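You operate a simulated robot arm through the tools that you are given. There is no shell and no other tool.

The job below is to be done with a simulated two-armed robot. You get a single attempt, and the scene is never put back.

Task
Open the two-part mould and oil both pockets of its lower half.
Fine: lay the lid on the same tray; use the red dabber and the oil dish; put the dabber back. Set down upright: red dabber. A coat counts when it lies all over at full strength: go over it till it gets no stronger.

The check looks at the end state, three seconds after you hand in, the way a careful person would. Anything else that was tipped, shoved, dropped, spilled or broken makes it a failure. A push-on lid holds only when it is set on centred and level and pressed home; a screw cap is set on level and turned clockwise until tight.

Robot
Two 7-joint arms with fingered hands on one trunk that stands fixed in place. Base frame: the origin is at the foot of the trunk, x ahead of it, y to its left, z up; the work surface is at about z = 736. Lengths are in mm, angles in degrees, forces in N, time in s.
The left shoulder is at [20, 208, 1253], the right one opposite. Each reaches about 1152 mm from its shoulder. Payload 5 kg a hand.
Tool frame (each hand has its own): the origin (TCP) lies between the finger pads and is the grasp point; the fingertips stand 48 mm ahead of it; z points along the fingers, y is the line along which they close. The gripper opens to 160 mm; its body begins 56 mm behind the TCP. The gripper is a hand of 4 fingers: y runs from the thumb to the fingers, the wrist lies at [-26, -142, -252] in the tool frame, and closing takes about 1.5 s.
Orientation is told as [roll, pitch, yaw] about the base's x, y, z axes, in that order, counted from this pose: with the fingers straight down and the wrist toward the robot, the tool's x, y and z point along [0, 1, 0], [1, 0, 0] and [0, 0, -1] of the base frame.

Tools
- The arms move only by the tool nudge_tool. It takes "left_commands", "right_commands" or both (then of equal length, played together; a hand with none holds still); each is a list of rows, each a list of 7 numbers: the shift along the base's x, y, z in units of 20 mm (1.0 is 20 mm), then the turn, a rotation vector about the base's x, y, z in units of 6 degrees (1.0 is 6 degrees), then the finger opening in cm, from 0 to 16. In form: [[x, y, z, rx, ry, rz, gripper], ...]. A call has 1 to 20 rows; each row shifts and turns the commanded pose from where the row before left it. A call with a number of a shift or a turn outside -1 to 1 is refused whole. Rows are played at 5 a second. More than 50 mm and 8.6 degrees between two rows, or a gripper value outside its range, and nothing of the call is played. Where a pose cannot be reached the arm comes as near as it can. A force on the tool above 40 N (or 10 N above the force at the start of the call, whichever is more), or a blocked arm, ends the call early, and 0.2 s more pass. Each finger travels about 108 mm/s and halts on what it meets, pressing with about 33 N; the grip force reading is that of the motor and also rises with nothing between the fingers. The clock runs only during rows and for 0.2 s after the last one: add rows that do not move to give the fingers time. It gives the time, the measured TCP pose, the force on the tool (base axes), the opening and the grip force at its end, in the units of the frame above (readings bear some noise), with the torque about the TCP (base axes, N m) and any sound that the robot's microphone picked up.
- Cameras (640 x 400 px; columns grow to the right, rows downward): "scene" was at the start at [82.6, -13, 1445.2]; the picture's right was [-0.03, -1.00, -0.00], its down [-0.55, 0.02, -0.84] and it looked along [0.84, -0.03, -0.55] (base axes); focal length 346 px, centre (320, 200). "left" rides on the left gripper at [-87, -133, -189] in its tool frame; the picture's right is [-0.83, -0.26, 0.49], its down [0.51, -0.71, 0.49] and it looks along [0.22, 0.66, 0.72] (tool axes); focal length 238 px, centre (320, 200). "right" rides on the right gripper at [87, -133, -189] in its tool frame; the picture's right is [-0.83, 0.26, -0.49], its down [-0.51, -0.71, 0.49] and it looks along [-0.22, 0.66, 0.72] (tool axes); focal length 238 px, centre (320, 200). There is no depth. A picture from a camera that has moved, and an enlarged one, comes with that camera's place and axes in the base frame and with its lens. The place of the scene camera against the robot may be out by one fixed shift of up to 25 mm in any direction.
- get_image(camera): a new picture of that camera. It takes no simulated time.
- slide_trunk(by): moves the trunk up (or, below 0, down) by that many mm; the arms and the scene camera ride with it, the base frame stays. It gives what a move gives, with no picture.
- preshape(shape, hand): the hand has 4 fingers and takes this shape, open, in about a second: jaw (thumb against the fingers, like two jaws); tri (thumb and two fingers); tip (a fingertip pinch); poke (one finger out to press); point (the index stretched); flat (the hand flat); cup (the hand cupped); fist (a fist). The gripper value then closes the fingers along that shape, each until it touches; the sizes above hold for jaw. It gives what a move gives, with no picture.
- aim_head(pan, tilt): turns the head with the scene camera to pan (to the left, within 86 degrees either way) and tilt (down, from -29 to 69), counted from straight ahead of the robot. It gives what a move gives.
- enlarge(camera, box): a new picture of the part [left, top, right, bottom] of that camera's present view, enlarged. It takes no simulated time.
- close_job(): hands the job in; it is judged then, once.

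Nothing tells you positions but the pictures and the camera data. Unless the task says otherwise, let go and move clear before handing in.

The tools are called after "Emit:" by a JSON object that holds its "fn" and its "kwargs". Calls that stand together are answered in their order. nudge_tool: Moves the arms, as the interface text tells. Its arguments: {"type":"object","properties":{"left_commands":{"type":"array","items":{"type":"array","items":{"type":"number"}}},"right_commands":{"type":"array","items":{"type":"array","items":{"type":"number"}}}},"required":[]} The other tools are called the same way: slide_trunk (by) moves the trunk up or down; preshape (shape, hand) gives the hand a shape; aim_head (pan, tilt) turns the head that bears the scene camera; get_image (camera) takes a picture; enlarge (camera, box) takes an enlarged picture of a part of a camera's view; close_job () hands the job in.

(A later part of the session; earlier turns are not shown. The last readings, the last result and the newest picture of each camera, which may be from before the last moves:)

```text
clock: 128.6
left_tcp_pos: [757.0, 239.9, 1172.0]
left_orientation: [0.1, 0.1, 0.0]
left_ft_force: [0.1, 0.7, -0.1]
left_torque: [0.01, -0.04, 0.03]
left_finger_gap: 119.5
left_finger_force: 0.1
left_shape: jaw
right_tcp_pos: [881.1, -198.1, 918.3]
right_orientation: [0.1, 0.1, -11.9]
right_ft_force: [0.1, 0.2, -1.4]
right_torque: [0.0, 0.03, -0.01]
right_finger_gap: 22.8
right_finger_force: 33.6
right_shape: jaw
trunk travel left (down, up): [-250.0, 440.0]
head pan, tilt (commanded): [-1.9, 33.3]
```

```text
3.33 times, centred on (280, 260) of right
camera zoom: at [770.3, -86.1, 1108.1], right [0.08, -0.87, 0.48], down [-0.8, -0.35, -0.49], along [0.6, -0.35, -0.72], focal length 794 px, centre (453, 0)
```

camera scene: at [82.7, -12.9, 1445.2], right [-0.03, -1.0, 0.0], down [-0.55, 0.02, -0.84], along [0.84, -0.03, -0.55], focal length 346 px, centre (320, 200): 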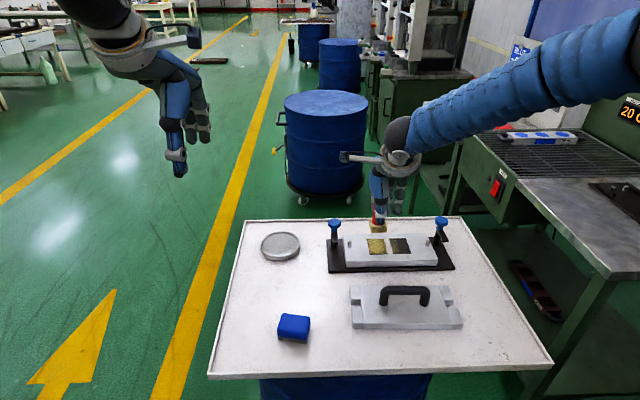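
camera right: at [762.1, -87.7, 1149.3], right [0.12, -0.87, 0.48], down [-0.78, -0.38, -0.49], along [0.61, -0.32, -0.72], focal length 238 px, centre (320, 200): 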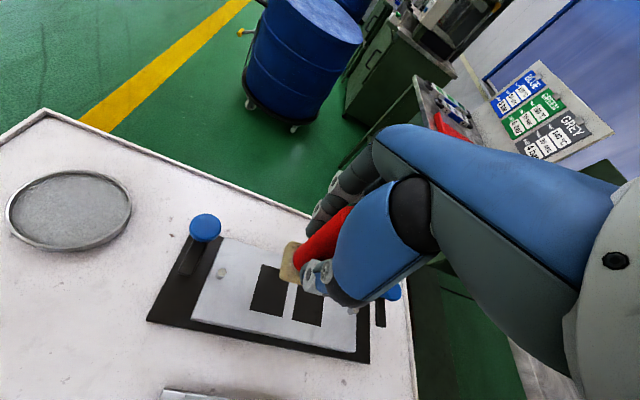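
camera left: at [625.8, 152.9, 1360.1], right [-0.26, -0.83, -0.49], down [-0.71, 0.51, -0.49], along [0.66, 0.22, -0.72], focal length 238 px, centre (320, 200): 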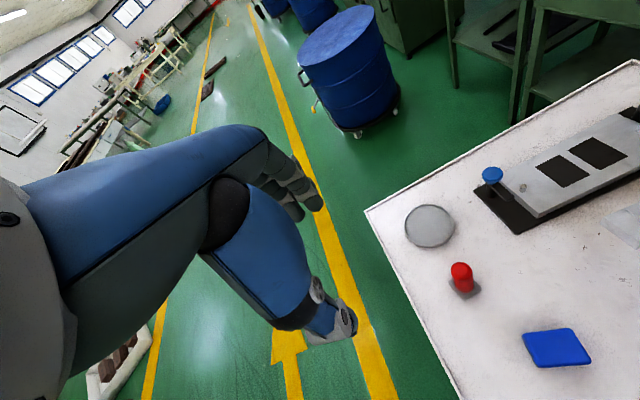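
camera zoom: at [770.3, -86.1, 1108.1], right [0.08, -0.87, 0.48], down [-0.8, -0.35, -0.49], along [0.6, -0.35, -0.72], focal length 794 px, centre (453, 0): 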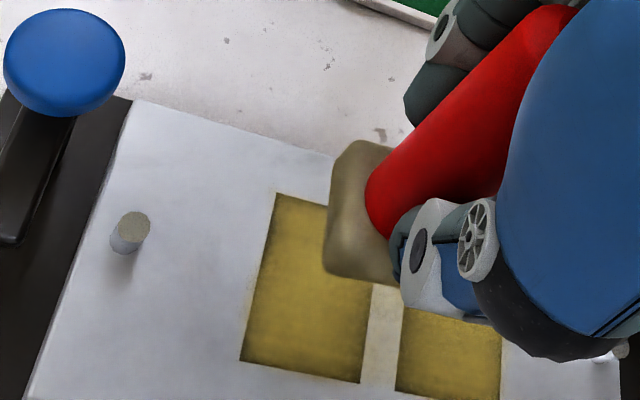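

The centres look even; the remaining weak spots are narrow strips along the edges, wider on the right pocket. I'll do the wide perimeter passes there now.

Emit:
{"fn": "nudge_tool", "kwargs": {"right_commands": [[-0.15, -0.5, 0, 0, 0, 0, 1.5], [-0.15, -0.8, 0, 0, 0, 0, 1.5], [-0.15, -0.8, 0, 0, 0, 0, 1.5], [-0.15, -0.8, 0, 0, 0, 0, 1.5], [-0.13, -0.48, 0, 0, 0, 0, 1.5], [0, 0, -0.8, 0, 0, 0, 1.5], [0, 0, -0.8, 0, 0, 0, 1.5], [0, 0, -0.8, 0, 0, 0, 1.5], [0, 0, -0.4, 0, 0, 0, 1.5], [0, 0, -0.15, 0, 0, 0, 1.5], [0, 0, 0, 0, 0, 0, 1.5]]}}

Emit:
{"fn": "nudge_tool", "kwargs": {"right_commands": [[-0.2, 0, 0, 0, 0, 0, 1.5], [-0.2, 0, 0, 0, 0, 0, 1.5], [-0.2, 0, 0, 0, 0, 0, 1.5], [-0.1, 0.1, 0, 0, 0, 0, 1.5], [0, 0.2, 0, 0, 0, 0, 1.5], [0.2, 0, 0, 0, 0, 0, 1.5], [0.2, 0, 0, 0, 0, 0, 1.5], [0.2, 0, 0, 0, 0, 0, 1.5], [0.2, 0, 0, 0, 0, 0, 1.5], [0.2, 0, 0, 0, 0, 0, 1.5], [0.2, 0, 0, 0, 0, 0, 1.5], [0.2, 0, 0, 0, 0, 0, 1.5], [0, -0.2, 0, 0, 0, 0, 1.5], [0, -0.2, 0, 0, 0, 0, 1.5], [0, -0.2, 0, 0, 0, 0, 1.5], [-0.2, 0, 0, 0, 0, 0, 1.5], [-0.2, 0, 0, 0, 0, 0, 1.5], [-0.2, 0, 0, 0, 0, 0, 1.5], [-0.2, 0, 0, 0, 0, 0, 1.5], [0, 0, 0, 0, 0, 0, 1.5]]}}

Emit:
{"fn": "enlarge", "kwargs": {"camera": "scene", "box": [350, 210, 430, 270]}}

Emit:
{"fn": "enlarge", "kwargs": {"camera": "left", "box": [530, 100, 640, 195]}}

```text
clock: 130.9
left_tcp_pos: [757.2, 239.3, 1171.1]
left_orientation: [0.2, -0.1, 0.0]
left_ft_force: [0.0, -0.4, 0.6]
left_torque: [-0.01, 0.01, 0.01]
left_finger_gap: 119.5
left_finger_force: 0.0
left_shape: jaw
right_tcp_pos: [865.5, -265.1, 858.8]
right_orientation: [0.3, 0.0, -12.0]
right_ft_force: [1.0, -1.2, 2.5]
right_torque: [-0.02, -0.02, 0.02]
right_finger_gap: 22.9
right_finger_force: 33.1
right_shape: jaw
trunk travel left (down, up): [-250.0, 440.0]
head pan, tilt (commanded): [-1.9, 33.3]
```

```text
clock: 135.2
left_tcp_pos: [755.7, 239.1, 1169.6]
left_orientation: [0.0, -0.1, -0.1]
left_ft_force: [0.3, 0.6, -1.3]
left_torque: [0.0, 0.0, 0.01]
left_finger_gap: 119.6
left_finger_force: 0.1
left_shape: jaw
right_tcp_pos: [865.3, -272.2, 859.4]
right_orientation: [0.2, 0.1, -12.0]
right_ft_force: [1.5, -0.1, 1.4]
right_torque: [0.01, -0.21, -0.01]
right_finger_gap: 22.6
right_finger_force: 32.5
right_shape: jaw
trunk travel left (down, up): [-250.0, 440.0]
head pan, tilt (commanded): [-1.9, 33.3]
```

```text
6.67 times, centred on (390, 240) of scene
camera zoom: at [82.7, -12.9, 1445.2], right [-0.03, -1.0, 0.0], down [-0.55, 0.02, -0.84], along [0.84, -0.03, -0.55], focal length 2310 px, centre (-147, -67)
```

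zoom: 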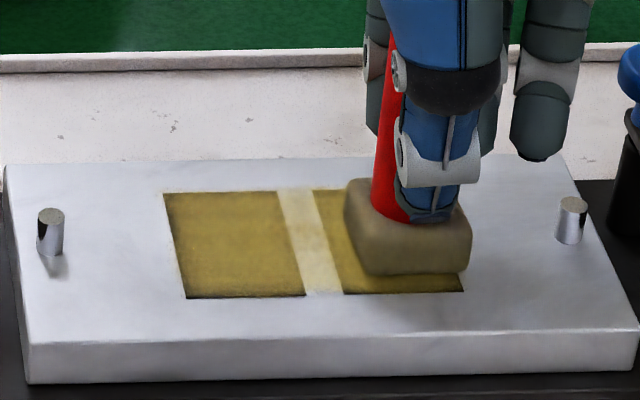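

```text
4.21 times, centred on (585, 148) of left
camera zoom: at [625.1, 153.0, 1360.5], right [-0.26, -0.83, -0.49], down [-0.71, 0.51, -0.49], along [0.66, 0.22, -0.72], focal length 1004 px, centre (-796, 421)
```

zoom: 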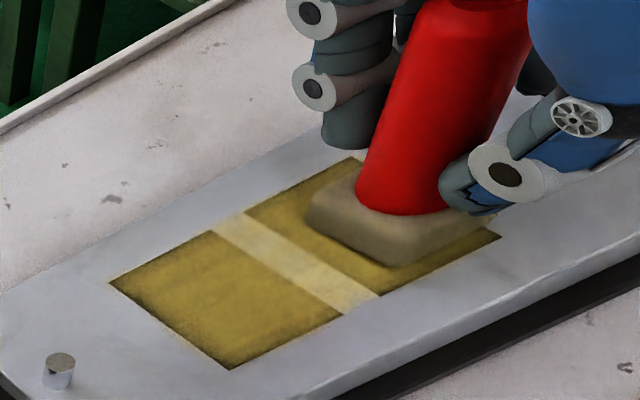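

The pad's effect reaches a bit past its outline, so the inner edges are now good. I'll press slightly more and slowly go along the right pocket's outer, front and back edges.

Emit:
{"fn": "nudge_tool", "kwargs": {"right_commands": [[-0.2, 0, -0.08, 0, 0, 0, 1.5], [-0.2, 0, 0, 0, 0, 0, 1.5], [-0.2, 0, 0, 0, 0, 0, 1.5], [-0.1, 0, 0, 0, 0, 0, 1.5], [0, 0.15, 0, 0, 0, 0, 1.5], [0, 0.15, 0, 0, 0, 0, 1.5], [0, -0.15, 0, 0, 0, 0, 1.5], [0, -0.15, 0, 0, 0, 0, 1.5], [0.15, 0, 0, 0, 0, 0, 1.5], [0.15, 0, 0, 0, 0, 0, 1.5], [0.15, 0, 0, 0, 0, 0, 1.5], [0.15, 0, 0, 0, 0, 0, 1.5], [0.15, 0, 0, 0, 0, 0, 1.5], [0.15, 0, 0, 0, 0, 0, 1.5], [0.15, 0, 0, 0, 0, 0, 1.5], [0.15, 0, 0, 0, 0, 0, 1.5], [0.15, 0, 0, 0, 0, 0, 1.5], [0.15, 0, 0, 0, 0, 0, 1.5], [0, 0.15, 0, 0, 0, 0, 1.5], [0, 0, 0, 0, 0, 0, 1.5]]}}

Emit:
{"fn": "nudge_tool", "kwargs": {"right_commands": [[0, 0.15, 0, 0, 0, 0, 1.5], [-0.2, 0, 0, 0, 0, 0, 1.5], [-0.2, 0, 0, 0, 0, 0, 1.5], [-0.2, 0, 0, 0, 0, 0, 1.5], [-0.2, 0, 0, 0, 0, 0, 1.5], [-0.2, 0, 0, 0, 0, 0, 1.5], [-0.2, 0, 0, 0, 0, 0, 1.5], [-0.2, 0, 0, 0, 0, 0, 1.5], [0, -0.15, 0, 0, 0, 0, 1.5], [0.2, 0, 0, 0, 0, 0, 1.5], [0.2, 0, 0, 0, 0, 0, 1.5], [0.2, 0, 0, 0, 0, 0, 1.5], [0.2, 0, 0, 0, 0, 0, 1.5], [0, 0, 0.3, 0, 0, 0, 1.5], [0, 0, 0.7, 0, 0, 0, 1.5], [0, 0, 0.8, 0, 0, 0, 1.5], [0, 0, 0.8, 0, 0, 0, 1.5], [0, 0, 0.8, 0, 0, 0, 1.5], [0, 0, 0, 0, 0, 0, 1.5]]}}

Emit:
{"fn": "enlarge", "kwargs": {"camera": "scene", "box": [350, 210, 430, 270]}}

Emit:
{"fn": "enlarge", "kwargs": {"camera": "left", "box": [535, 120, 640, 190]}}

Emit:
{"fn": "enlarge", "kwargs": {"camera": "scene", "box": [372, 236, 412, 254]}}

```text
clock: 139.3
left_tcp_pos: [756.5, 240.1, 1172.0]
left_orientation: [0.2, -0.1, -0.1]
left_ft_force: [0.1, -0.3, 0.0]
left_torque: [0.0, 0.0, -0.05]
left_finger_gap: 119.6
left_finger_force: 0.0
left_shape: jaw
right_tcp_pos: [878.9, -270.7, 859.3]
right_orientation: [0.1, -0.1, -12.0]
right_ft_force: [-7.1, -8.1, 15.2]
right_torque: [-0.34, 0.34, -0.03]
right_finger_gap: 23.6
right_finger_force: 32.7
right_shape: jaw
trunk travel left (down, up): [-250.0, 440.0]
head pan, tilt (commanded): [-1.9, 33.3]
```

```text
clock: 143.3
left_tcp_pos: [756.8, 238.6, 1171.3]
left_orientation: [0.2, -0.1, 0.1]
left_ft_force: [-0.1, 0.4, -0.2]
left_torque: [0.01, -0.02, 0.02]
left_finger_gap: 119.4
left_finger_force: 0.1
left_shape: jaw
right_tcp_pos: [869.3, -270.2, 924.1]
right_orientation: [0.1, 0.1, -11.9]
right_ft_force: [0.6, 0.3, -2.3]
right_torque: [-0.02, -0.02, 0.01]
right_finger_gap: 23.0
right_finger_force: 32.7
right_shape: jaw
trunk travel left (down, up): [-250.0, 440.0]
head pan, tilt (commanded): [-1.9, 33.3]
```

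```text
6.67 times, centred on (390, 240) of scene
camera zoom: at [83.1, -12.9, 1445.1], right [-0.03, -1.0, 0.0], down [-0.55, 0.02, -0.84], along [0.84, -0.03, -0.55], focal length 2310 px, centre (-147, -67)
```

zoom: 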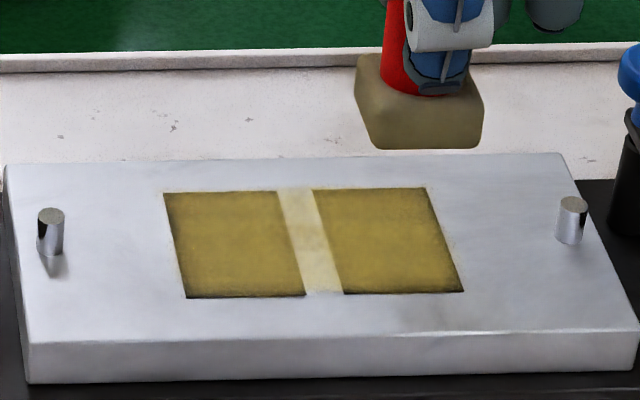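

```text
5.71 times, centred on (588, 155) of left
camera zoom: at [625.5, 153.0, 1360.3], right [-0.26, -0.83, -0.49], down [-0.71, 0.51, -0.49], along [0.66, 0.22, -0.72], focal length 1362 px, centre (-1209, 457)
```

zoom: 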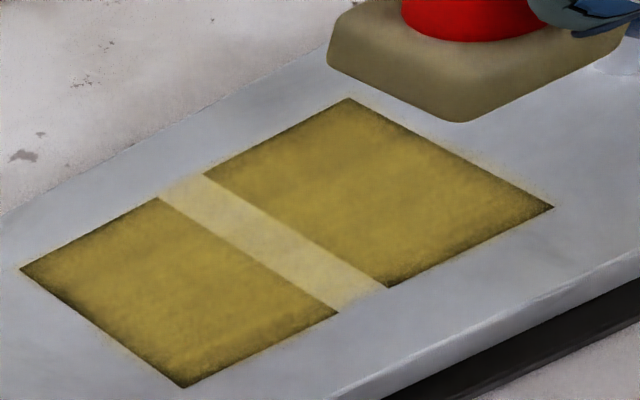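

```text
16.00 times, centred on (392, 245) of scene
camera zoom: at [83.1, -12.9, 1445.1], right [-0.03, -1.0, 0.0], down [-0.55, 0.02, -0.84], along [0.84, -0.03, -0.55], focal length 5544 px, centre (-832, -520)
```

zoom: 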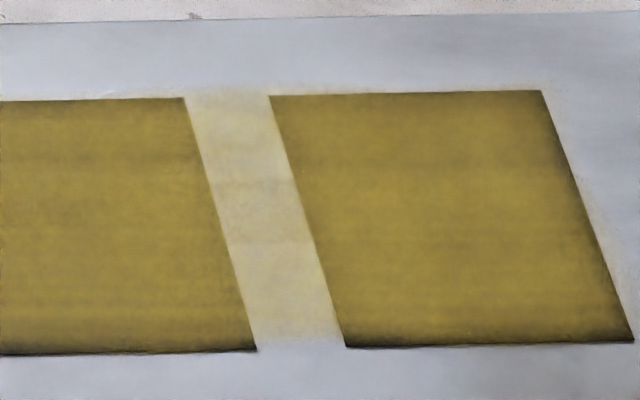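

Coverage is nearly uniform; only thin fringes remain at the outermost edges. I'll reload once more and do a final round to see whether it still gets stronger.

Emit:
{"fn": "nudge_tool", "kwargs": {"right_commands": [[0, 0, 0.7, 0, 0, 0, 1.5], [0, 0, 0.8, 0, 0, 0, 1.5], [0, 0, 0.3, 0, 0, 0, 1.5], [0, 0.5, 0, 0, 0, 0, 1.5], [0.12, 0.9, 0, 0, 0, 0, 1.5], [0.12, 1.0, 0, 0, 0, 0, 1.5], [0.12, 1.0, 0, 0, 0, 0, 1.5], [0.12, 1.0, 0, 0, 0, 0, 1.5], [0.12, 1.0, 0, 0, 0, 0, 1.5], [0.12, 1.0, 0, 0, 0, 0, 1.5], [0.12, 1.0, 0, 0, 0, 0, 1.5], [0.12, 1.0, 0, 0, 0, 0, 1.5], [0.12, 1.0, 0, 0, 0, 0, 1.5], [0.12, 1.0, 0, 0, 0, 0, 1.5], [0.12, 1.0, 0, 0, 0, 0, 1.5], [0.12, 1.0, 0, 0, 0, 0, 1.5], [0.12, 1.0, 0, 0, 0, 0, 1.5], [0.12, 1.0, 0, 0, 0, 0, 1.5], [0.12, 1.0, 0, 0, 0, 0, 1.5]]}}

Emit:
{"fn": "nudge_tool", "kwargs": {"right_commands": [[0.12, 0.9, 0, 0, 0, 0, 1.5], [0.1, 0.9, 0, 0, 0, 0, 1.5], [0.05, 0.6, 0, 0, 0, 0, 1.5], [0, 0.2, 0, 0, 0, 0, 1.5], [0, 0, 0, 0, 0, 0, 1.5]]}}

```text
clock: 147.3
left_tcp_pos: [757.9, 240.9, 1170.3]
left_orientation: [0.2, 0.0, 0.2]
left_ft_force: [0.4, 1.0, -0.2]
left_torque: [-0.03, -0.04, 0.01]
left_finger_gap: 119.6
left_finger_force: 0.0
left_shape: jaw
right_tcp_pos: [905.5, 40.0, 961.6]
right_orientation: [0.0, 0.1, -12.0]
right_ft_force: [0.1, 1.4, -0.8]
right_torque: [-0.03, 0.0, -0.01]
right_finger_gap: 22.9
right_finger_force: 32.9
right_shape: jaw
trunk travel left (down, up): [-250.0, 440.0]
head pan, tilt (commanded): [-1.9, 33.3]
```

```text
clock: 148.6
left_tcp_pos: [757.3, 241.3, 1171.2]
left_orientation: [0.0, 0.0, 0.0]
left_ft_force: [0.3, -0.4, -0.4]
left_torque: [0.04, -0.03, -0.01]
left_finger_gap: 119.7
left_finger_force: 0.1
left_shape: jaw
right_tcp_pos: [911.1, 90.6, 961.5]
right_orientation: [0.3, 0.2, -12.0]
right_ft_force: [-0.4, 0.1, -1.5]
right_torque: [0.0, -0.02, 0.01]
right_finger_gap: 22.8
right_finger_force: 33.0
right_shape: jaw
trunk travel left (down, up): [-250.0, 440.0]
head pan, tilt (commanded): [-1.9, 33.3]
```

The pad is above the dish centre. I'll dip to the same contact height.

Emit:
{"fn": "nudge_tool", "kwargs": {"right_commands": [[0, 0, -0.7, 0, 0, 0, 1.5], [0, 0, -0.8, 0, 0, 0, 1.5], [0, 0, -0.8, 0, 0, 0, 1.5], [0, 0, -0.8, 0, 0, 0, 1.5], [0, 0, -0.8, 0, 0, 0, 1.5], [0, 0, -0.8, 0, 0, 0, 1.5], [0, 0, -0.6, 0, 0, 0, 1.5], [0, 0, -0.3, 0, 0, 0, 1.5], [0, 0, -0.2, 0, 0, 0, 1.5], [0, 0, -0.15, 0, 0, 0, 1.5], [0, 0, -0.1, 0, 0, 0, 1.5], [0, 0, -0.05, 0, 0, 0, 1.5], [0, 0, 0, 0, 0, 0, 1.5], [0, 0, 0, 0, 0, 0, 1.5], [0, 0, 0, 0, 0, 0, 1.5]]}}

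Emit:
{"fn": "enlarge", "kwargs": {"camera": "right", "box": [220, 170, 340, 310]}}

Emit:
{"fn": "enlarge", "kwargs": {"camera": "scene", "box": [240, 190, 430, 280]}}

```text
clock: 151.8
left_tcp_pos: [757.1, 240.0, 1171.1]
left_orientation: [0.1, -0.1, 0.1]
left_ft_force: [0.1, 0.1, -0.5]
left_torque: [0.0, -0.01, -0.02]
left_finger_gap: 119.6
left_finger_force: 0.2
left_shape: jaw
right_tcp_pos: [909.6, 90.8, 840.0]
right_orientation: [0.2, 0.0, -12.0]
right_ft_force: [-1.1, -1.5, 5.8]
right_torque: [0.02, -0.06, 0.01]
right_finger_gap: 22.8
right_finger_force: 32.7
right_shape: jaw
trunk travel left (down, up): [-250.0, 440.0]
head pan, tilt (commanded): [-1.9, 33.3]
```

```text
2.86 times, centred on (280, 240) of right
camera zoom: at [798.7, 202.8, 1030.3], right [0.08, -0.87, 0.48], down [-0.8, -0.35, -0.49], along [0.6, -0.35, -0.72], focal length 681 px, centre (434, 86)
```

zoom: 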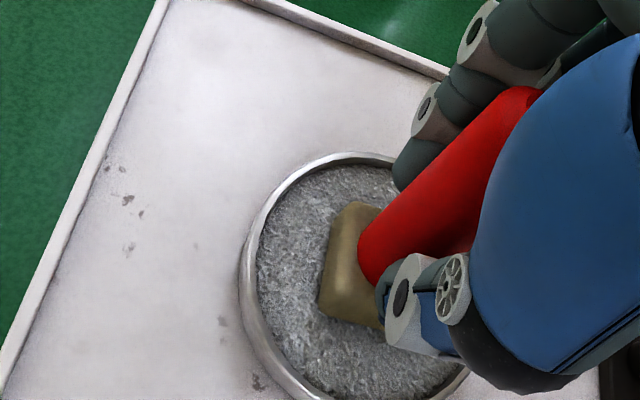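

```text
3.37 times, centred on (335, 235) of scene
camera zoom: at [82.2, -12.8, 1445.3], right [-0.03, -1.0, 0.0], down [-0.55, 0.02, -0.84], along [0.84, -0.03, -0.55], focal length 1167 px, centre (270, 82)
```

zoom: 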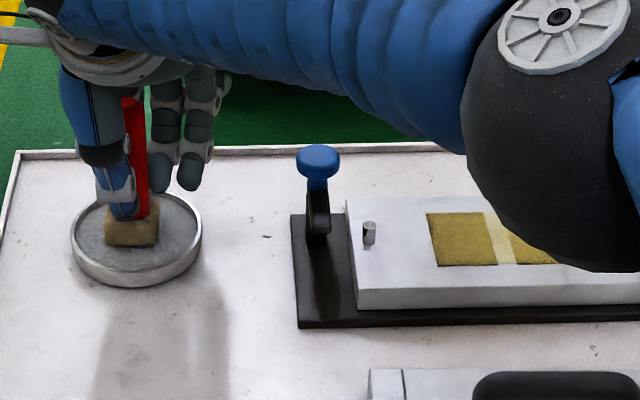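

Reloaded. Back to the left pocket.

Emit:
{"fn": "nudge_tool", "kwargs": {"right_commands": [[0, 0, 0.3, 0, 0, 0, 1.5], [0, 0, 0.7, 0, 0, 0, 1.5], [0, 0, 0.9, 0, 0, 0, 1.5], [0, 0, 0.9, 0, 0, 0, 1.5], [0, 0, 0.9, 0, 0, 0, 1.5], [0, 0, 0.9, 0, 0, 0, 1.5], [0, 0, 0.9, 0, 0, 0, 1.5], [0, 0, 0.5, 0, 0, 0, 1.5], [0, 0, 0, 0, 0, 0, 1.5]]}}

Emit:
{"fn": "nudge_tool", "kwargs": {"right_commands": [[-0.15, -0.5, 0, 0, 0, 0, 1.5], [-0.15, -0.9, 0, 0, 0, 0, 1.5], [-0.15, -1.0, 0, 0, 0, 0, 1.5], [-0.15, -1.0, 0, 0, 0, 0, 1.5], [-0.15, -1.0, 0, 0, 0, 0, 1.5], [-0.15, -1.0, 0, 0, 0, 0, 1.5], [-0.15, -1.0, 0, 0, 0, 0, 1.5], [-0.15, -1.0, 0, 0, 0, 0, 1.5], [-0.15, -1.0, 0, 0, 0, 0, 1.5], [-0.15, -1.0, 0, 0, 0, 0, 1.5], [-0.15, -1.0, 0, 0, 0, 0, 1.5], [-0.15, -1.0, 0, 0, 0, 0, 1.5], [-0.15, -1.0, 0, 0, 0, 0, 1.5], [-0.15, -1.0, 0, 0, 0, 0, 1.5], [-0.1, -0.6, 0, 0, 0, 0, 1.5], [0, -0.2, 0, 0, 0, 0, 1.5], [0, 0, 0, 0, 0, 0, 1.5]]}}

Emit:
{"fn": "nudge_tool", "kwargs": {"right_commands": [[0, 0, -0.7, 0, 0, 0, 1.5], [0, 0, -0.8, 0, 0, 0, 1.5], [0, 0, -0.8, 0, 0, 0, 1.5], [0, 0, -0.8, 0, 0, 0, 1.5], [0, 0, -0.8, 0, 0, 0, 1.5], [0, 0, -0.5, 0, 0, 0, 1.5], [0, 0, -0.2, 0, 0, 0, 1.5], [0, 0, 0, 0, 0, 0, 1.5]]}}

Emit:
{"fn": "enlarge", "kwargs": {"camera": "scene", "box": [350, 210, 430, 270]}}

```text
clock: 153.8
left_tcp_pos: [756.5, 239.2, 1170.8]
left_orientation: [0.1, 0.0, 0.0]
left_ft_force: [0.8, 0.0, -0.5]
left_torque: [0.01, 0.01, 0.04]
left_finger_gap: 119.6
left_finger_force: 0.0
left_shape: jaw
right_tcp_pos: [911.0, 90.9, 960.2]
right_orientation: [0.2, 0.1, -12.1]
right_ft_force: [0.6, 0.5, -0.6]
right_torque: [0.03, 0.02, -0.03]
right_finger_gap: 23.0
right_finger_force: 33.5
right_shape: jaw
trunk travel left (down, up): [-250.0, 440.0]
head pan, tilt (commanded): [-1.9, 33.3]
```

```text
clock: 157.3
left_tcp_pos: [756.9, 240.2, 1170.6]
left_orientation: [0.1, 0.0, 0.1]
left_ft_force: [0.3, 0.5, -0.5]
left_torque: [-0.02, 0.0, 0.01]
left_finger_gap: 119.7
left_finger_force: 0.0
left_shape: jaw
right_tcp_pos: [867.3, -193.9, 960.7]
right_orientation: [0.3, 0.2, -12.0]
right_ft_force: [-0.3, 0.2, -0.6]
right_torque: [-0.01, -0.03, 0.03]
right_finger_gap: 22.8
right_finger_force: 32.8
right_shape: jaw
trunk travel left (down, up): [-250.0, 440.0]
head pan, tilt (commanded): [-1.9, 33.3]
```

```text
clock: 159.2
left_tcp_pos: [757.1, 241.0, 1171.3]
left_orientation: [0.1, -0.1, 0.0]
left_ft_force: [0.4, -0.4, -0.9]
left_torque: [0.02, 0.02, 0.01]
left_finger_gap: 119.6
left_finger_force: 0.2
left_shape: jaw
right_tcp_pos: [865.3, -193.1, 866.5]
right_orientation: [0.2, 0.2, -12.0]
right_ft_force: [-0.2, 0.0, -1.4]
right_torque: [0.03, 0.04, -0.01]
right_finger_gap: 22.8
right_finger_force: 32.7
right_shape: jaw
trunk travel left (down, up): [-250.0, 440.0]
head pan, tilt (commanded): [-1.9, 33.3]
```

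```text
6.67 times, centred on (390, 240) of scene
camera zoom: at [82.8, -12.9, 1445.2], right [-0.03, -1.0, 0.0], down [-0.55, 0.02, -0.84], along [0.84, -0.03, -0.55], focal length 2310 px, centre (-147, -67)
```

zoom: 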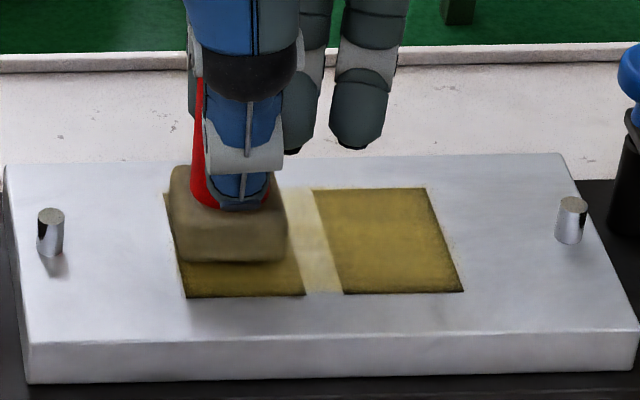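

I'll make contact and slowly trace the left pocket's outer, front and back edges.

Emit:
{"fn": "nudge_tool", "kwargs": {"right_commands": [[0, 0, -0.2, 0, 0, 0, 1.5], [0, 0.14, -0.22, 0, 0, 0, 1.5], [-0.15, 0, 0, 0, 0, 0, 1.5], [-0.15, 0, 0, 0, 0, 0, 1.5], [-0.15, 0, 0, 0, 0, 0, 1.5], [-0.15, 0, 0, 0, 0, 0, 1.5], [-0.15, 0, 0, 0, 0, 0, 1.5], [0, -0.15, 0, 0, 0, 0, 1.5], [0, -0.15, 0, 0, 0, 0, 1.5], [0, -0.15, 0, 0, 0, 0, 1.5], [0, -0.15, 0, 0, 0, 0, 1.5], [0.2, 0, 0, 0, 0, 0, 1.5], [0.2, 0, 0, 0, 0, 0, 1.5], [0.2, 0, 0, 0, 0, 0, 1.5], [0.2, 0, 0, 0, 0, 0, 1.5], [0.2, 0, 0, 0, 0, 0, 1.5], [0.2, 0, 0, 0, 0, 0, 1.5], [0.2, 0, 0, 0, 0, 0, 1.5], [0.15, 0, 0, 0, 0, 0, 1.5], [0, 0, 0, 0, 0, 0, 1.5]]}}

Emit:
{"fn": "nudge_tool", "kwargs": {"right_commands": [[0, 0.15, 0, 0, 0, 0, 1.5], [0, 0.15, 0, 0, 0, 0, 1.5], [0, 0.15, 0, 0, 0, 0, 1.5], [0, 0.15, 0, 0, 0, 0, 1.5], [-0.15, 0, 0, 0, 0, 0, 1.5], [-0.15, 0, 0, 0, 0, 0, 1.5], [-0.15, 0, 0, 0, 0, 0, 1.5], [-0.15, 0, 0, 0, 0, 0, 1.5], [-0.15, 0, 0, 0, 0, 0, 1.5], [-0.15, 0, 0, 0, 0, 0, 1.5], [-0.15, 0, 0, 0, 0, 0, 1.5], [-0.15, 0, 0, 0, 0, 0, 1.5], [-0.15, 0, 0, 0, 0, 0, 1.5], [-0.15, 0, 0, 0, 0, 0, 1.5], [-0.15, 0, 0, 0, 0, 0, 1.5], [0, -0.15, 0, 0, 0, 0, 1.5], [0, -0.15, 0, 0, 0, 0, 1.5], [0, -0.15, 0, 0, 0, 0, 1.5], [0, -0.15, 0, 0, 0, 0, 1.5], [0, 0, 0, 0, 0, 0, 1.5]]}}

Emit:
{"fn": "nudge_tool", "kwargs": {"right_commands": [[0, 0.2, 0, 0, 0, 0, 1.5], [0.2, 0, 0, 0, 0, 0, 1.5], [0.2, 0, 0, 0, 0, 0, 1.5], [0.2, 0, 0, 0, 0, 0, 1.5], [0.2, 0, 0, 0, 0, 0, 1.5], [0.2, 0, 0, 0, 0, 0, 1.5], [0.2, 0, 0, 0, 0, 0, 1.5], [0.2, 0, 0, 0, 0, 0, 1.5], [0, 0, 0.3, 0, 0, 0, 1.5], [0, 0, 0.7, 0, 0, 0, 1.5], [0, 0, 0.8, 0, 0, 0, 1.5], [0, 0, 0.8, 0, 0, 0, 1.5], [0, 0, 0.4, 0, 0, 0, 1.5], [0, 0, 0, 0, 0, 0, 1.5]]}}

Emit:
{"fn": "enlarge", "kwargs": {"camera": "scene", "box": [350, 210, 430, 270]}}

Emit:
{"fn": "enlarge", "kwargs": {"camera": "left", "box": [535, 120, 640, 190]}}

Emit:
{"fn": "enlarge", "kwargs": {"camera": "scene", "box": [366, 236, 394, 254]}}

```text
clock: 163.3
left_tcp_pos: [756.3, 240.2, 1171.2]
left_orientation: [0.0, 0.1, -0.1]
left_ft_force: [-0.1, 0.4, 0.7]
left_torque: [0.01, 0.03, 0.01]
left_finger_gap: 119.7
left_finger_force: 0.1
left_shape: jaw
right_tcp_pos: [881.9, -202.1, 859.8]
right_orientation: [0.2, 0.1, -12.1]
right_ft_force: [-0.3, -0.2, 0.5]
right_torque: [0.04, 0.02, 0.0]
right_finger_gap: 22.9
right_finger_force: 33.1
right_shape: jaw
trunk travel left (down, up): [-250.0, 440.0]
head pan, tilt (commanded): [-1.9, 33.3]
```

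```text
clock: 167.6
left_tcp_pos: [757.8, 239.2, 1171.5]
left_orientation: [0.1, 0.0, 0.0]
left_ft_force: [-0.4, 0.1, -0.4]
left_torque: [-0.02, -0.03, 0.0]
left_finger_gap: 119.6
left_finger_force: 0.0
left_shape: jaw
right_tcp_pos: [849.0, -202.5, 860.5]
right_orientation: [0.2, 0.1, -11.9]
right_ft_force: [0.2, 0.5, -0.9]
right_torque: [0.01, 0.0, 0.02]
right_finger_gap: 22.8
right_finger_force: 33.3
right_shape: jaw
trunk travel left (down, up): [-250.0, 440.0]
head pan, tilt (commanded): [-1.9, 33.3]
```

```text
clock: 170.6
left_tcp_pos: [756.7, 238.9, 1170.7]
left_orientation: [0.2, 0.0, -0.1]
left_ft_force: [0.5, 0.7, 0.2]
left_torque: [0.02, -0.04, -0.01]
left_finger_gap: 119.6
left_finger_force: 0.1
left_shape: jaw
right_tcp_pos: [876.7, -196.9, 919.0]
right_orientation: [0.2, 0.1, -12.0]
right_ft_force: [-0.4, -0.3, -1.5]
right_torque: [-0.02, 0.02, -0.02]
right_finger_gap: 22.5
right_finger_force: 32.6
right_shape: jaw
trunk travel left (down, up): [-250.0, 440.0]
head pan, tilt (commanded): [-1.9, 33.3]
```

```text
6.67 times, centred on (390, 240) of scene
camera zoom: at [82.8, -12.9, 1445.2], right [-0.03, -1.0, 0.0], down [-0.55, 0.02, -0.84], along [0.84, -0.03, -0.55], focal length 2310 px, centre (-147, -67)
```

zoom: 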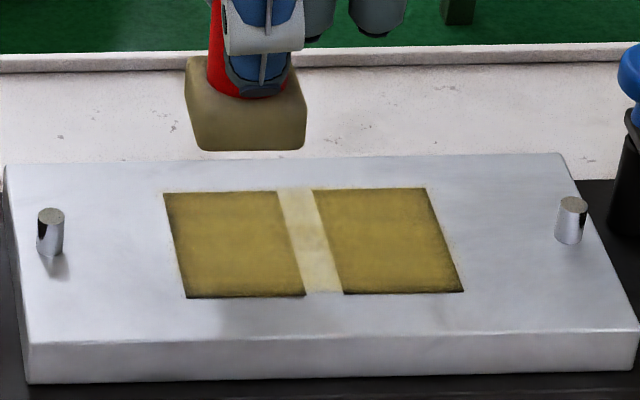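

```text
5.71 times, centred on (588, 155) of left
camera zoom: at [625.3, 153.0, 1360.4], right [-0.26, -0.83, -0.49], down [-0.71, 0.51, -0.49], along [0.66, 0.22, -0.72], focal length 1362 px, centre (-1209, 457)
```

zoom: 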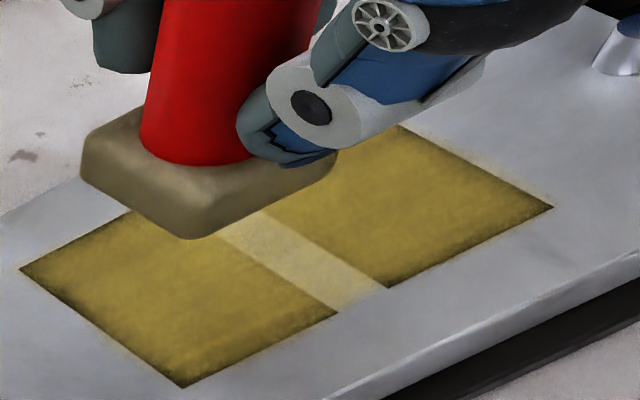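

```text
16.00 times, centred on (380, 245) of scene
camera zoom: at [82.8, -12.9, 1445.2], right [-0.03, -1.0, 0.0], down [-0.55, 0.02, -0.84], along [0.84, -0.03, -0.55], focal length 5544 px, centre (-640, -520)
```

zoom: 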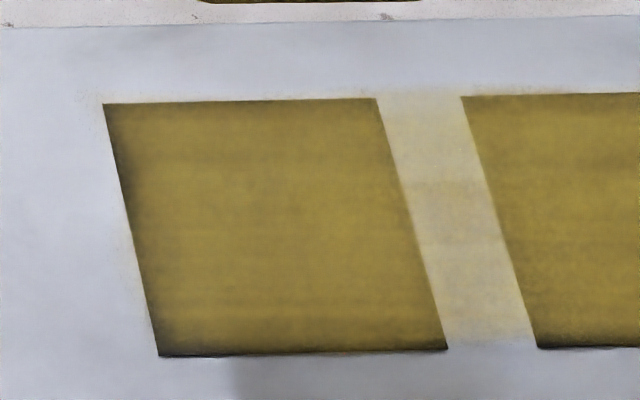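

That last round was mostly too light to touch. I'll go back down and press properly before tracing the edges again.

Emit:
{"fn": "nudge_tool", "kwargs": {"right_commands": [[-0.2, 0, -0.7, 0, 0, 0, 1.5], [-0.2, 0, -0.8, 0, 0, 0, 1.5], [-0.1, 0, -0.8, 0, 0, 0, 1.5], [0, 0, -0.5, 0, 0, 0, 1.5], [0, 0, -0.15, 0, 0, 0, 1.5], [0, 0, -0.1, 0, 0, 0, 1.5], [0, 0, 0, 0, 0, 0, 1.5]]}}

```text
clock: 172.2
left_tcp_pos: [756.6, 240.2, 1171.3]
left_orientation: [0.1, 0.0, 0.0]
left_ft_force: [-0.8, -0.4, 0.7]
left_torque: [-0.01, -0.02, 0.01]
left_finger_gap: 119.6
left_finger_force: 0.1
left_shape: jaw
right_tcp_pos: [865.4, -198.5, 858.1]
right_orientation: [0.3, 0.0, -12.1]
right_ft_force: [-2.5, 0.6, 3.2]
right_torque: [-0.03, -0.03, 0.01]
right_finger_gap: 22.7
right_finger_force: 32.6
right_shape: jaw
trunk travel left (down, up): [-250.0, 440.0]
head pan, tilt (commanded): [-1.9, 33.3]
```

Emit:
{"fn": "nudge_tool", "kwargs": {"right_commands": [[0, 0, -0.07, 0, 0, 0, 1.5], [0, 0, 0, 0, 0, 0, 1.5], [0, 0, 0, 0, 0, 0, 1.5]]}}

```text
clock: 172.9
left_tcp_pos: [757.1, 240.3, 1171.4]
left_orientation: [0.0, -0.1, 0.0]
left_ft_force: [0.3, 0.2, 0.2]
left_torque: [0.03, 0.0, 0.02]
left_finger_gap: 119.7
left_finger_force: 0.0
left_shape: jaw
right_tcp_pos: [866.7, -198.0, 859.0]
right_orientation: [0.2, 0.0, -12.0]
right_ft_force: [-3.3, -0.3, 12.0]
right_torque: [0.0, 0.0, -0.02]
right_finger_gap: 22.8
right_finger_force: 33.4
right_shape: jaw
trunk travel left (down, up): [-250.0, 440.0]
head pan, tilt (commanded): [-1.9, 33.3]
```

Now there's a firm 12 N. I'll trace the perimeter and centre slowly.

Emit:
{"fn": "nudge_tool", "kwargs": {"right_commands": [[0, 0.18, 0, 0, 0, 0, 1.5], [0, 0.18, 0, 0, 0, 0, 1.5], [-0.15, 0, 0, 0, 0, 0, 1.5], [-0.15, 0, 0, 0, 0, 0, 1.5], [-0.15, 0, 0, 0, 0, 0, 1.5], [-0.15, 0, 0, 0, 0, 0, 1.5], [-0.15, 0, 0, 0, 0, 0, 1.5], [0, -0.15, 0, 0, 0, 0, 1.5], [0, -0.15, 0, 0, 0, 0, 1.5], [0, -0.15, 0, 0, 0, 0, 1.5], [0, -0.15, 0, 0, 0, 0, 1.5], [0.2, 0, 0, 0, 0, 0, 1.5], [0.2, 0, 0, 0, 0, 0, 1.5], [0.2, 0, 0, 0, 0, 0, 1.5], [0.2, 0, 0, 0, 0, 0, 1.5], [0.2, 0, 0, 0, 0, 0, 1.5], [0.2, 0, 0, 0, 0, 0, 1.5], [0.2, 0, 0, 0, 0, 0, 1.5], [0.15, 0, 0, 0, 0, 0, 1.5], [0, 0, 0, 0, 0, 0, 1.5]]}}

Emit:
{"fn": "nudge_tool", "kwargs": {"right_commands": [[0, 0.15, 0, 0, 0, 0, 1.5], [0, 0.15, 0, 0, 0, 0, 1.5], [0, 0.15, 0, 0, 0, 0, 1.5], [0, 0.15, 0, 0, 0, 0, 1.5], [-0.15, 0, 0, 0, 0, 0, 1.5], [-0.15, 0, 0, 0, 0, 0, 1.5], [-0.15, 0, 0, 0, 0, 0, 1.5], [-0.15, 0, 0, 0, 0, 0, 1.5], [-0.15, 0, 0, 0, 0, 0, 1.5], [-0.15, 0, 0, 0, 0, 0, 1.5], [-0.15, 0, 0, 0, 0, 0, 1.5], [-0.15, 0, 0, 0, 0, 0, 1.5], [-0.15, 0, 0, 0, 0, 0, 1.5], [-0.15, 0, 0, 0, 0, 0, 1.5], [0, -0.15, 0, 0, 0, 0, 1.5], [0, -0.15, 0, 0, 0, 0, 1.5], [0, -0.1, 0, 0, 0, 0, 1.5], [0.2, 0, 0, 0, 0, 0, 1.5], [0.2, 0, 0, 0, 0, 0, 1.5], [0.2, 0, 0, 0, 0, 0, 1.5]]}}

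Emit:
{"fn": "nudge_tool", "kwargs": {"right_commands": [[0.2, 0, 0, 0, 0, 0, 1.5], [0.2, 0, 0, 0, 0, 0, 1.5], [0.2, 0, 0, 0, 0, 0, 1.5], [0.2, 0, 0, 0, 0, 0, 1.5], [0, 0, 0.3, 0, 0, 0, 1.5], [0, 0, 0.7, 0, 0, 0, 1.5], [0, 0, 0.8, 0, 0, 0, 1.5], [0, 0, 0.8, 0, 0, 0, 1.5], [0, 0, 0.5, 0, 0, 0, 1.5], [0, 0, 0, 0, 0, 0, 1.5]]}}

Emit:
{"fn": "enlarge", "kwargs": {"camera": "scene", "box": [350, 210, 430, 270]}}

Emit:
{"fn": "enlarge", "kwargs": {"camera": "left", "box": [535, 120, 640, 190]}}

Emit:
{"fn": "enlarge", "kwargs": {"camera": "scene", "box": [366, 236, 394, 254]}}

```text
clock: 177.2
left_tcp_pos: [755.6, 239.8, 1171.9]
left_orientation: [0.3, -0.1, -0.1]
left_ft_force: [0.0, -0.4, 0.0]
left_torque: [-0.01, -0.01, 0.04]
left_finger_gap: 119.8
left_finger_force: 0.1
left_shape: jaw
right_tcp_pos: [882.8, -202.8, 858.9]
right_orientation: [0.2, 0.0, -12.0]
right_ft_force: [-9.7, -6.2, 14.5]
right_torque: [-0.26, 0.58, 0.07]
right_finger_gap: 23.3
right_finger_force: 32.9
right_shape: jaw
trunk travel left (down, up): [-250.0, 440.0]
head pan, tilt (commanded): [-1.9, 33.3]
```

```text
clock: 181.3
left_tcp_pos: [755.5, 239.4, 1171.9]
left_orientation: [0.1, -0.2, 0.0]
left_ft_force: [0.9, -0.4, 0.2]
left_torque: [-0.03, 0.02, -0.02]
left_finger_gap: 119.6
left_finger_force: 0.1
left_shape: jaw
right_tcp_pos: [864.5, -199.8, 858.4]
right_orientation: [0.1, 0.0, -12.2]
right_ft_force: [-9.5, 1.1, 12.8]
right_torque: [0.11, 0.65, -0.02]
right_finger_gap: 22.8
right_finger_force: 32.7
right_shape: jaw
trunk travel left (down, up): [-250.0, 440.0]
head pan, tilt (commanded): [-1.9, 33.3]
```

```text
clock: 183.6
left_tcp_pos: [756.6, 240.5, 1171.6]
left_orientation: [0.1, -0.1, 0.0]
left_ft_force: [-0.7, 0.5, -0.5]
left_torque: [-0.01, 0.02, -0.03]
left_finger_gap: 119.6
left_finger_force: 0.1
left_shape: jaw
right_tcp_pos: [881.2, -198.9, 918.5]
right_orientation: [0.2, 0.1, -11.9]
right_ft_force: [-0.6, 0.2, 0.2]
right_torque: [-0.01, -0.04, 0.03]
right_finger_gap: 22.6
right_finger_force: 33.2
right_shape: jaw
trunk travel left (down, up): [-250.0, 440.0]
head pan, tilt (commanded): [-1.9, 33.3]
```

```text
6.67 times, centred on (390, 240) of scene
camera zoom: at [82.8, -12.9, 1445.2], right [-0.03, -1.0, 0.0], down [-0.55, 0.02, -0.84], along [0.84, -0.03, -0.55], focal length 2310 px, centre (-147, -67)
```

zoom: 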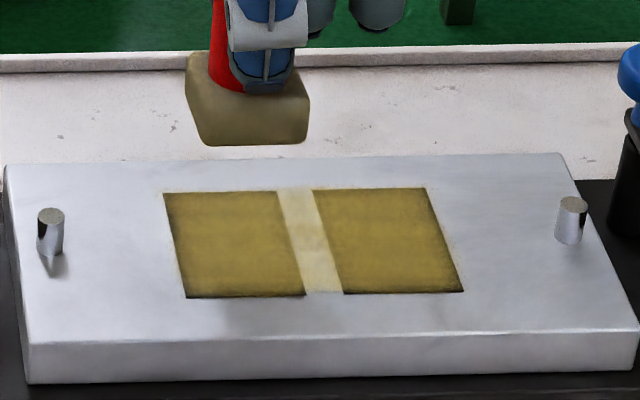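

```text
5.71 times, centred on (588, 155) of left
camera zoom: at [625.3, 153.0, 1360.4], right [-0.26, -0.83, -0.49], down [-0.71, 0.51, -0.49], along [0.66, 0.22, -0.72], focal length 1362 px, centre (-1209, 457)
```

zoom: 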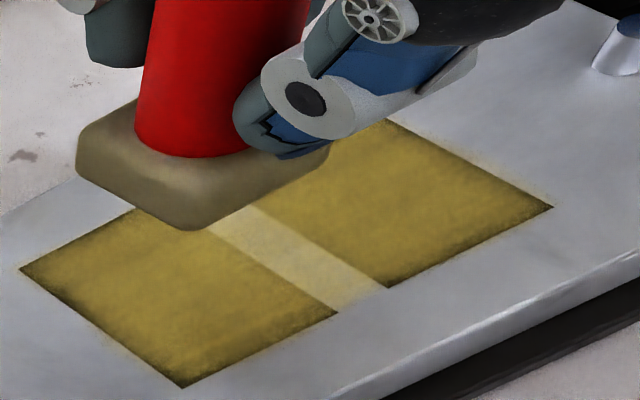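

```text
16.00 times, centred on (380, 245) of scene
camera zoom: at [82.8, -12.9, 1445.2], right [-0.03, -1.0, 0.0], down [-0.55, 0.02, -0.84], along [0.84, -0.03, -0.55], focal length 5544 px, centre (-640, -520)
```

zoom: 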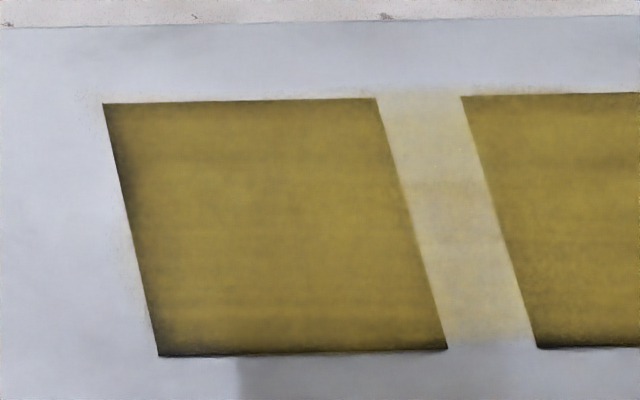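

The left pocket shows practically no further change, so it's saturated. I'll give the right pocket the same firm final round.

Emit:
{"fn": "nudge_tool", "kwargs": {"right_commands": [[-0.15, -0.5, 0, 0, 0, 0, 1.5], [-0.15, -0.8, 0, 0, 0, 0, 1.5], [-0.15, -0.8, 0, 0, 0, 0, 1.5], [-0.15, -0.8, 0, 0, 0, 0, 1.5], [-0.13, -0.45, 0, 0, 0, 0, 1.5], [0, 0, -0.8, 0, 0, 0, 1.5], [0, 0, -0.8, 0, 0, 0, 1.5], [0, 0, -0.8, 0, 0, 0, 1.5], [0, 0, -0.4, 0, 0, 0, 1.5], [0, 0, -0.15, 0, 0, 0, 1.5], [0, 0, -0.1, 0, 0, 0, 1.5], [0, 0, 0, 0, 0, 0, 1.5]]}}

```text
clock: 186.2
left_tcp_pos: [755.7, 240.2, 1172.2]
left_orientation: [0.1, -0.1, 0.0]
left_ft_force: [0.5, 0.5, 0.7]
left_torque: [-0.01, 0.01, 0.01]
left_finger_gap: 119.6
left_finger_force: 0.1
left_shape: jaw
right_tcp_pos: [866.7, -265.4, 857.0]
right_orientation: [0.2, 0.0, -12.0]
right_ft_force: [-0.6, 0.4, 1.1]
right_torque: [0.0, 0.0, 0.01]
right_finger_gap: 22.8
right_finger_force: 32.7
right_shape: jaw
trunk travel left (down, up): [-250.0, 440.0]
head pan, tilt (commanded): [-1.9, 33.3]
```

Emit:
{"fn": "nudge_tool", "kwargs": {"right_commands": [[0, 0, -0.07, 0, 0, 0, 1.5], [0, 0, -0.04, 0, 0, 0, 1.5], [0, 0, 0, 0, 0, 0, 1.5]]}}

```text
clock: 186.9
left_tcp_pos: [756.1, 239.3, 1171.4]
left_orientation: [0.1, -0.1, 0.0]
left_ft_force: [-0.2, -0.1, -0.6]
left_torque: [-0.03, -0.01, 0.03]
left_finger_gap: 119.6
left_finger_force: 0.2
left_shape: jaw
right_tcp_pos: [866.6, -266.1, 858.4]
right_orientation: [0.3, -0.1, -12.0]
right_ft_force: [-3.5, -0.7, 13.5]
right_torque: [0.01, -0.03, -0.03]
right_finger_gap: 22.9
right_finger_force: 32.8
right_shape: jaw
trunk travel left (down, up): [-250.0, 440.0]
head pan, tilt (commanded): [-1.9, 33.3]
```

Firm contact at 13 N. Tracing the right pocket's perimeter and centre.

Emit:
{"fn": "nudge_tool", "kwargs": {"right_commands": [[0, -0.18, 0, 0, 0, 0, 1.5], [0, -0.18, 0, 0, 0, 0, 1.5], [-0.15, 0, 0, 0, 0, 0, 1.5], [-0.15, 0, 0, 0, 0, 0, 1.5], [-0.15, 0, 0, 0, 0, 0, 1.5], [-0.15, 0, 0, 0, 0, 0, 1.5], [-0.15, 0, 0, 0, 0, 0, 1.5], [0, 0.15, 0, 0, 0, 0, 1.5], [0, 0.15, 0, 0, 0, 0, 1.5], [0, 0.15, 0, 0, 0, 0, 1.5], [0, 0.15, 0, 0, 0, 0, 1.5], [0.2, 0, 0, 0, 0, 0, 1.5], [0.2, 0, 0, 0, 0, 0, 1.5], [0.2, 0, 0, 0, 0, 0, 1.5], [0.2, 0, 0, 0, 0, 0, 1.5], [0.2, 0, 0, 0, 0, 0, 1.5], [0.2, 0, 0, 0, 0, 0, 1.5], [0.2, 0, 0, 0, 0, 0, 1.5], [0.15, 0, 0, 0, 0, 0, 1.5], [0, 0, 0, 0, 0, 0, 1.5]]}}

Emit:
{"fn": "nudge_tool", "kwargs": {"right_commands": [[0, -0.15, 0, 0, 0, 0, 1.5], [0, -0.15, 0, 0, 0, 0, 1.5], [0, -0.15, 0, 0, 0, 0, 1.5], [0, -0.15, 0, 0, 0, 0, 1.5], [-0.15, 0, 0, 0, 0, 0, 1.5], [-0.15, 0, 0, 0, 0, 0, 1.5], [-0.15, 0, 0, 0, 0, 0, 1.5], [-0.15, 0, 0, 0, 0, 0, 1.5], [-0.15, 0, 0, 0, 0, 0, 1.5], [-0.15, 0, 0, 0, 0, 0, 1.5], [-0.15, 0, 0, 0, 0, 0, 1.5], [-0.15, 0, 0, 0, 0, 0, 1.5], [-0.15, 0, 0, 0, 0, 0, 1.5], [-0.15, 0, 0, 0, 0, 0, 1.5], [0, 0.15, 0, 0, 0, 0, 1.5], [0, 0.15, 0, 0, 0, 0, 1.5], [0, 0.1, 0, 0, 0, 0, 1.5], [0.2, 0, 0, 0, 0, 0, 1.5], [0.2, 0, 0, 0, 0, 0, 1.5], [0.2, 0, 0, 0, 0, 0, 1.5]]}}

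Emit:
{"fn": "nudge_tool", "kwargs": {"right_commands": [[0.2, 0, 0, 0, 0, 0, 1.5], [0.2, 0, 0, 0, 0, 0, 1.5], [0.2, 0, 0, 0, 0, 0, 1.5], [0.2, 0, 0, 0, 0, 0, 1.5], [0, 0, 0.3, 0, 0, 0, 1.5], [0, 0, 0.7, 0, 0, 0, 1.5], [0, 0, 0.8, 0, 0, 0, 1.5], [0, 0, 0.8, 0, 0, 0, 1.5], [0, 0, 0.8, 0, 0, 0, 1.5], [0, 0, 0.8, 0, 0, 0, 1.5], [0, 0, 0.8, 0, 0, 0, 1.5], [0, 0, 0, 0, 0, 0, 1.5]]}}

Emit:
{"fn": "enlarge", "kwargs": {"camera": "scene", "box": [350, 210, 430, 270]}}

Emit:
{"fn": "enlarge", "kwargs": {"camera": "left", "box": [535, 120, 640, 190]}}

Emit:
{"fn": "enlarge", "kwargs": {"camera": "scene", "box": [386, 236, 414, 254]}}

```text
clock: 191.2
left_tcp_pos: [755.6, 241.6, 1171.3]
left_orientation: [0.2, -0.1, 0.1]
left_ft_force: [1.8, 0.7, 0.2]
left_torque: [0.0, 0.04, 0.0]
left_finger_gap: 119.8
left_finger_force: 0.2
left_shape: jaw
right_tcp_pos: [881.3, -260.1, 857.3]
right_orientation: [0.3, 0.0, -12.0]
right_ft_force: [-9.7, 2.1, 14.4]
right_torque: [0.1, 0.6, -0.01]
right_finger_gap: 23.2
right_finger_force: 32.7
right_shape: jaw
trunk travel left (down, up): [-250.0, 440.0]
head pan, tilt (commanded): [-1.9, 33.3]
```

```text
clock: 195.3
left_tcp_pos: [755.0, 239.3, 1173.2]
left_orientation: [0.3, -0.1, 0.0]
left_ft_force: [0.0, -0.6, 0.0]
left_torque: [0.04, 0.02, 0.0]
left_finger_gap: 119.7
left_finger_force: 0.0
left_shape: jaw
right_tcp_pos: [862.2, -263.9, 856.7]
right_orientation: [0.3, 0.0, -12.0]
right_ft_force: [-10.6, -5.0, 16.5]
right_torque: [-0.14, 0.63, 0.05]
right_finger_gap: 23.0
right_finger_force: 32.5
right_shape: jaw
trunk travel left (down, up): [-250.0, 440.0]
head pan, tilt (commanded): [-1.9, 33.3]
```

```text
clock: 197.9
left_tcp_pos: [757.6, 239.3, 1171.8]
left_orientation: [0.1, 0.1, 0.0]
left_ft_force: [1.4, 0.1, -0.5]
left_torque: [0.0, 0.07, 0.02]
left_finger_gap: 119.5
left_finger_force: 0.0
left_shape: jaw
right_tcp_pos: [880.4, -264.3, 955.2]
right_orientation: [0.2, 0.1, -12.0]
right_ft_force: [-0.5, 0.4, -1.5]
right_torque: [-0.04, 0.07, 0.02]
right_finger_gap: 22.8
right_finger_force: 32.9
right_shape: jaw
trunk travel left (down, up): [-250.0, 440.0]
head pan, tilt (commanded): [-1.9, 33.3]
```

```text
6.67 times, centred on (390, 240) of scene
camera zoom: at [83.2, -12.9, 1445.1], right [-0.03, -1.0, 0.0], down [-0.55, 0.02, -0.84], along [0.84, -0.03, -0.55], focal length 2310 px, centre (-147, -67)
```

zoom: 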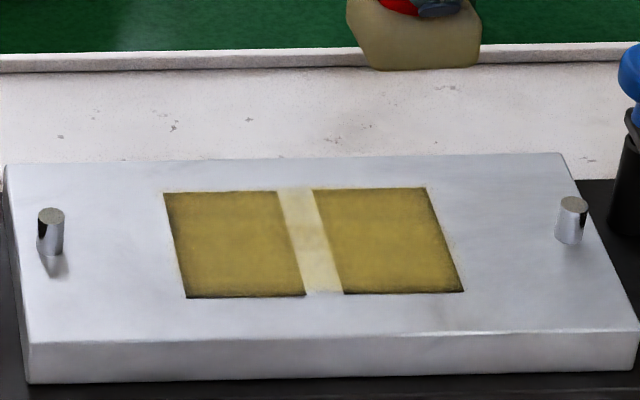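

```text
5.71 times, centred on (588, 155) of left
camera zoom: at [625.6, 153.0, 1360.2], right [-0.26, -0.83, -0.49], down [-0.71, 0.51, -0.49], along [0.66, 0.22, -0.72], focal length 1362 px, centre (-1209, 457)
```

zoom: 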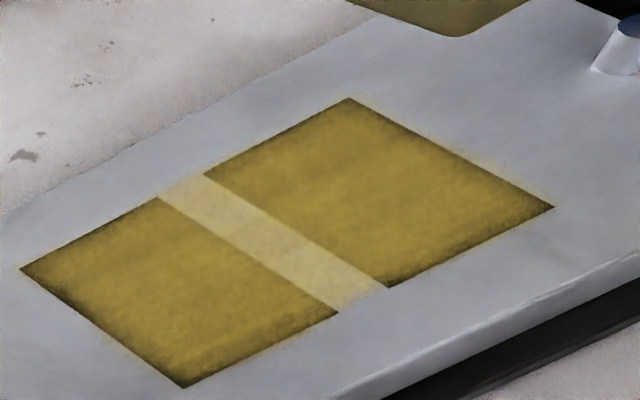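

```text
16.00 times, centred on (400, 245) of scene
camera zoom: at [83.2, -12.9, 1445.1], right [-0.03, -1.0, 0.0], down [-0.55, 0.02, -0.84], along [0.84, -0.03, -0.55], focal length 5544 px, centre (-960, -520)
```

zoom: 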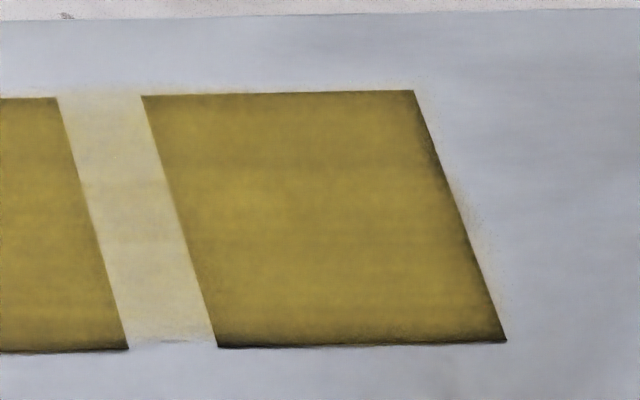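

Both pockets look evenly gold. To be sure they're saturated, I'll reload and do one more firm round on each, then compare against this same view.

Emit:
{"fn": "nudge_tool", "kwargs": {"right_commands": [[0, 0, 0.3, 0, 0, 0, 1.5], [0, 0.5, 0, 0, 0, 0, 1.5], [0.09, 0.9, 0, 0, 0, 0, 1.5], [0.09, 1.0, 0, 0, 0, 0, 1.5], [0.09, 1.0, 0, 0, 0, 0, 1.5], [0.09, 1.0, 0, 0, 0, 0, 1.5], [0.09, 1.0, 0, 0, 0, 0, 1.5], [0.09, 1.0, 0, 0, 0, 0, 1.5], [0.09, 1.0, 0, 0, 0, 0, 1.5], [0.09, 1.0, 0, 0, 0, 0, 1.5], [0.09, 1.0, 0, 0, 0, 0, 1.5], [0.09, 1.0, 0, 0, 0, 0, 1.5], [0.09, 1.0, 0, 0, 0, 0, 1.5], [0.09, 1.0, 0, 0, 0, 0, 1.5], [0.09, 1.0, 0, 0, 0, 0, 1.5], [0.09, 1.0, 0, 0, 0, 0, 1.5], [0.09, 1.0, 0, 0, 0, 0, 1.5], [0.09, 0.9, 0, 0, 0, 0, 1.5]]}}

Emit:
{"fn": "nudge_tool", "kwargs": {"right_commands": [[0.06, 0.7, 0, 0, 0, 0, 1.5], [0, 0.5, 0, 0, 0, 0, 1.5], [0, 0.2, 0, 0, 0, 0, 1.5], [0, 0, 0, 0, 0, 0, 1.5]]}}

```text
clock: 201.8
left_tcp_pos: [756.3, 240.5, 1170.3]
left_orientation: [0.1, 0.1, -0.1]
left_ft_force: [0.0, 0.9, -1.0]
left_torque: [-0.07, 0.01, -0.01]
left_finger_gap: 119.7
left_finger_force: 0.0
left_shape: jaw
right_tcp_pos: [909.5, 60.9, 960.3]
right_orientation: [0.1, 0.1, -12.0]
right_ft_force: [0.8, -0.7, -0.5]
right_torque: [0.01, 0.04, 0.0]
right_finger_gap: 22.9
right_finger_force: 33.2
right_shape: jaw
trunk travel left (down, up): [-250.0, 440.0]
head pan, tilt (commanded): [-1.9, 33.3]
```

```text
clock: 202.8
left_tcp_pos: [756.8, 239.7, 1170.1]
left_orientation: [0.0, 0.0, 0.0]
left_ft_force: [-0.3, -0.8, 0.3]
left_torque: [0.0, 0.01, 0.0]
left_finger_gap: 119.8
left_finger_force: 0.1
left_shape: jaw
right_tcp_pos: [911.1, 90.1, 960.5]
right_orientation: [0.2, 0.1, -12.0]
right_ft_force: [-0.2, -0.6, -1.2]
right_torque: [0.04, 0.0, -0.02]
right_finger_gap: 22.6
right_finger_force: 33.0
right_shape: jaw
trunk travel left (down, up): [-250.0, 440.0]
head pan, tilt (commanded): [-1.9, 33.3]
```

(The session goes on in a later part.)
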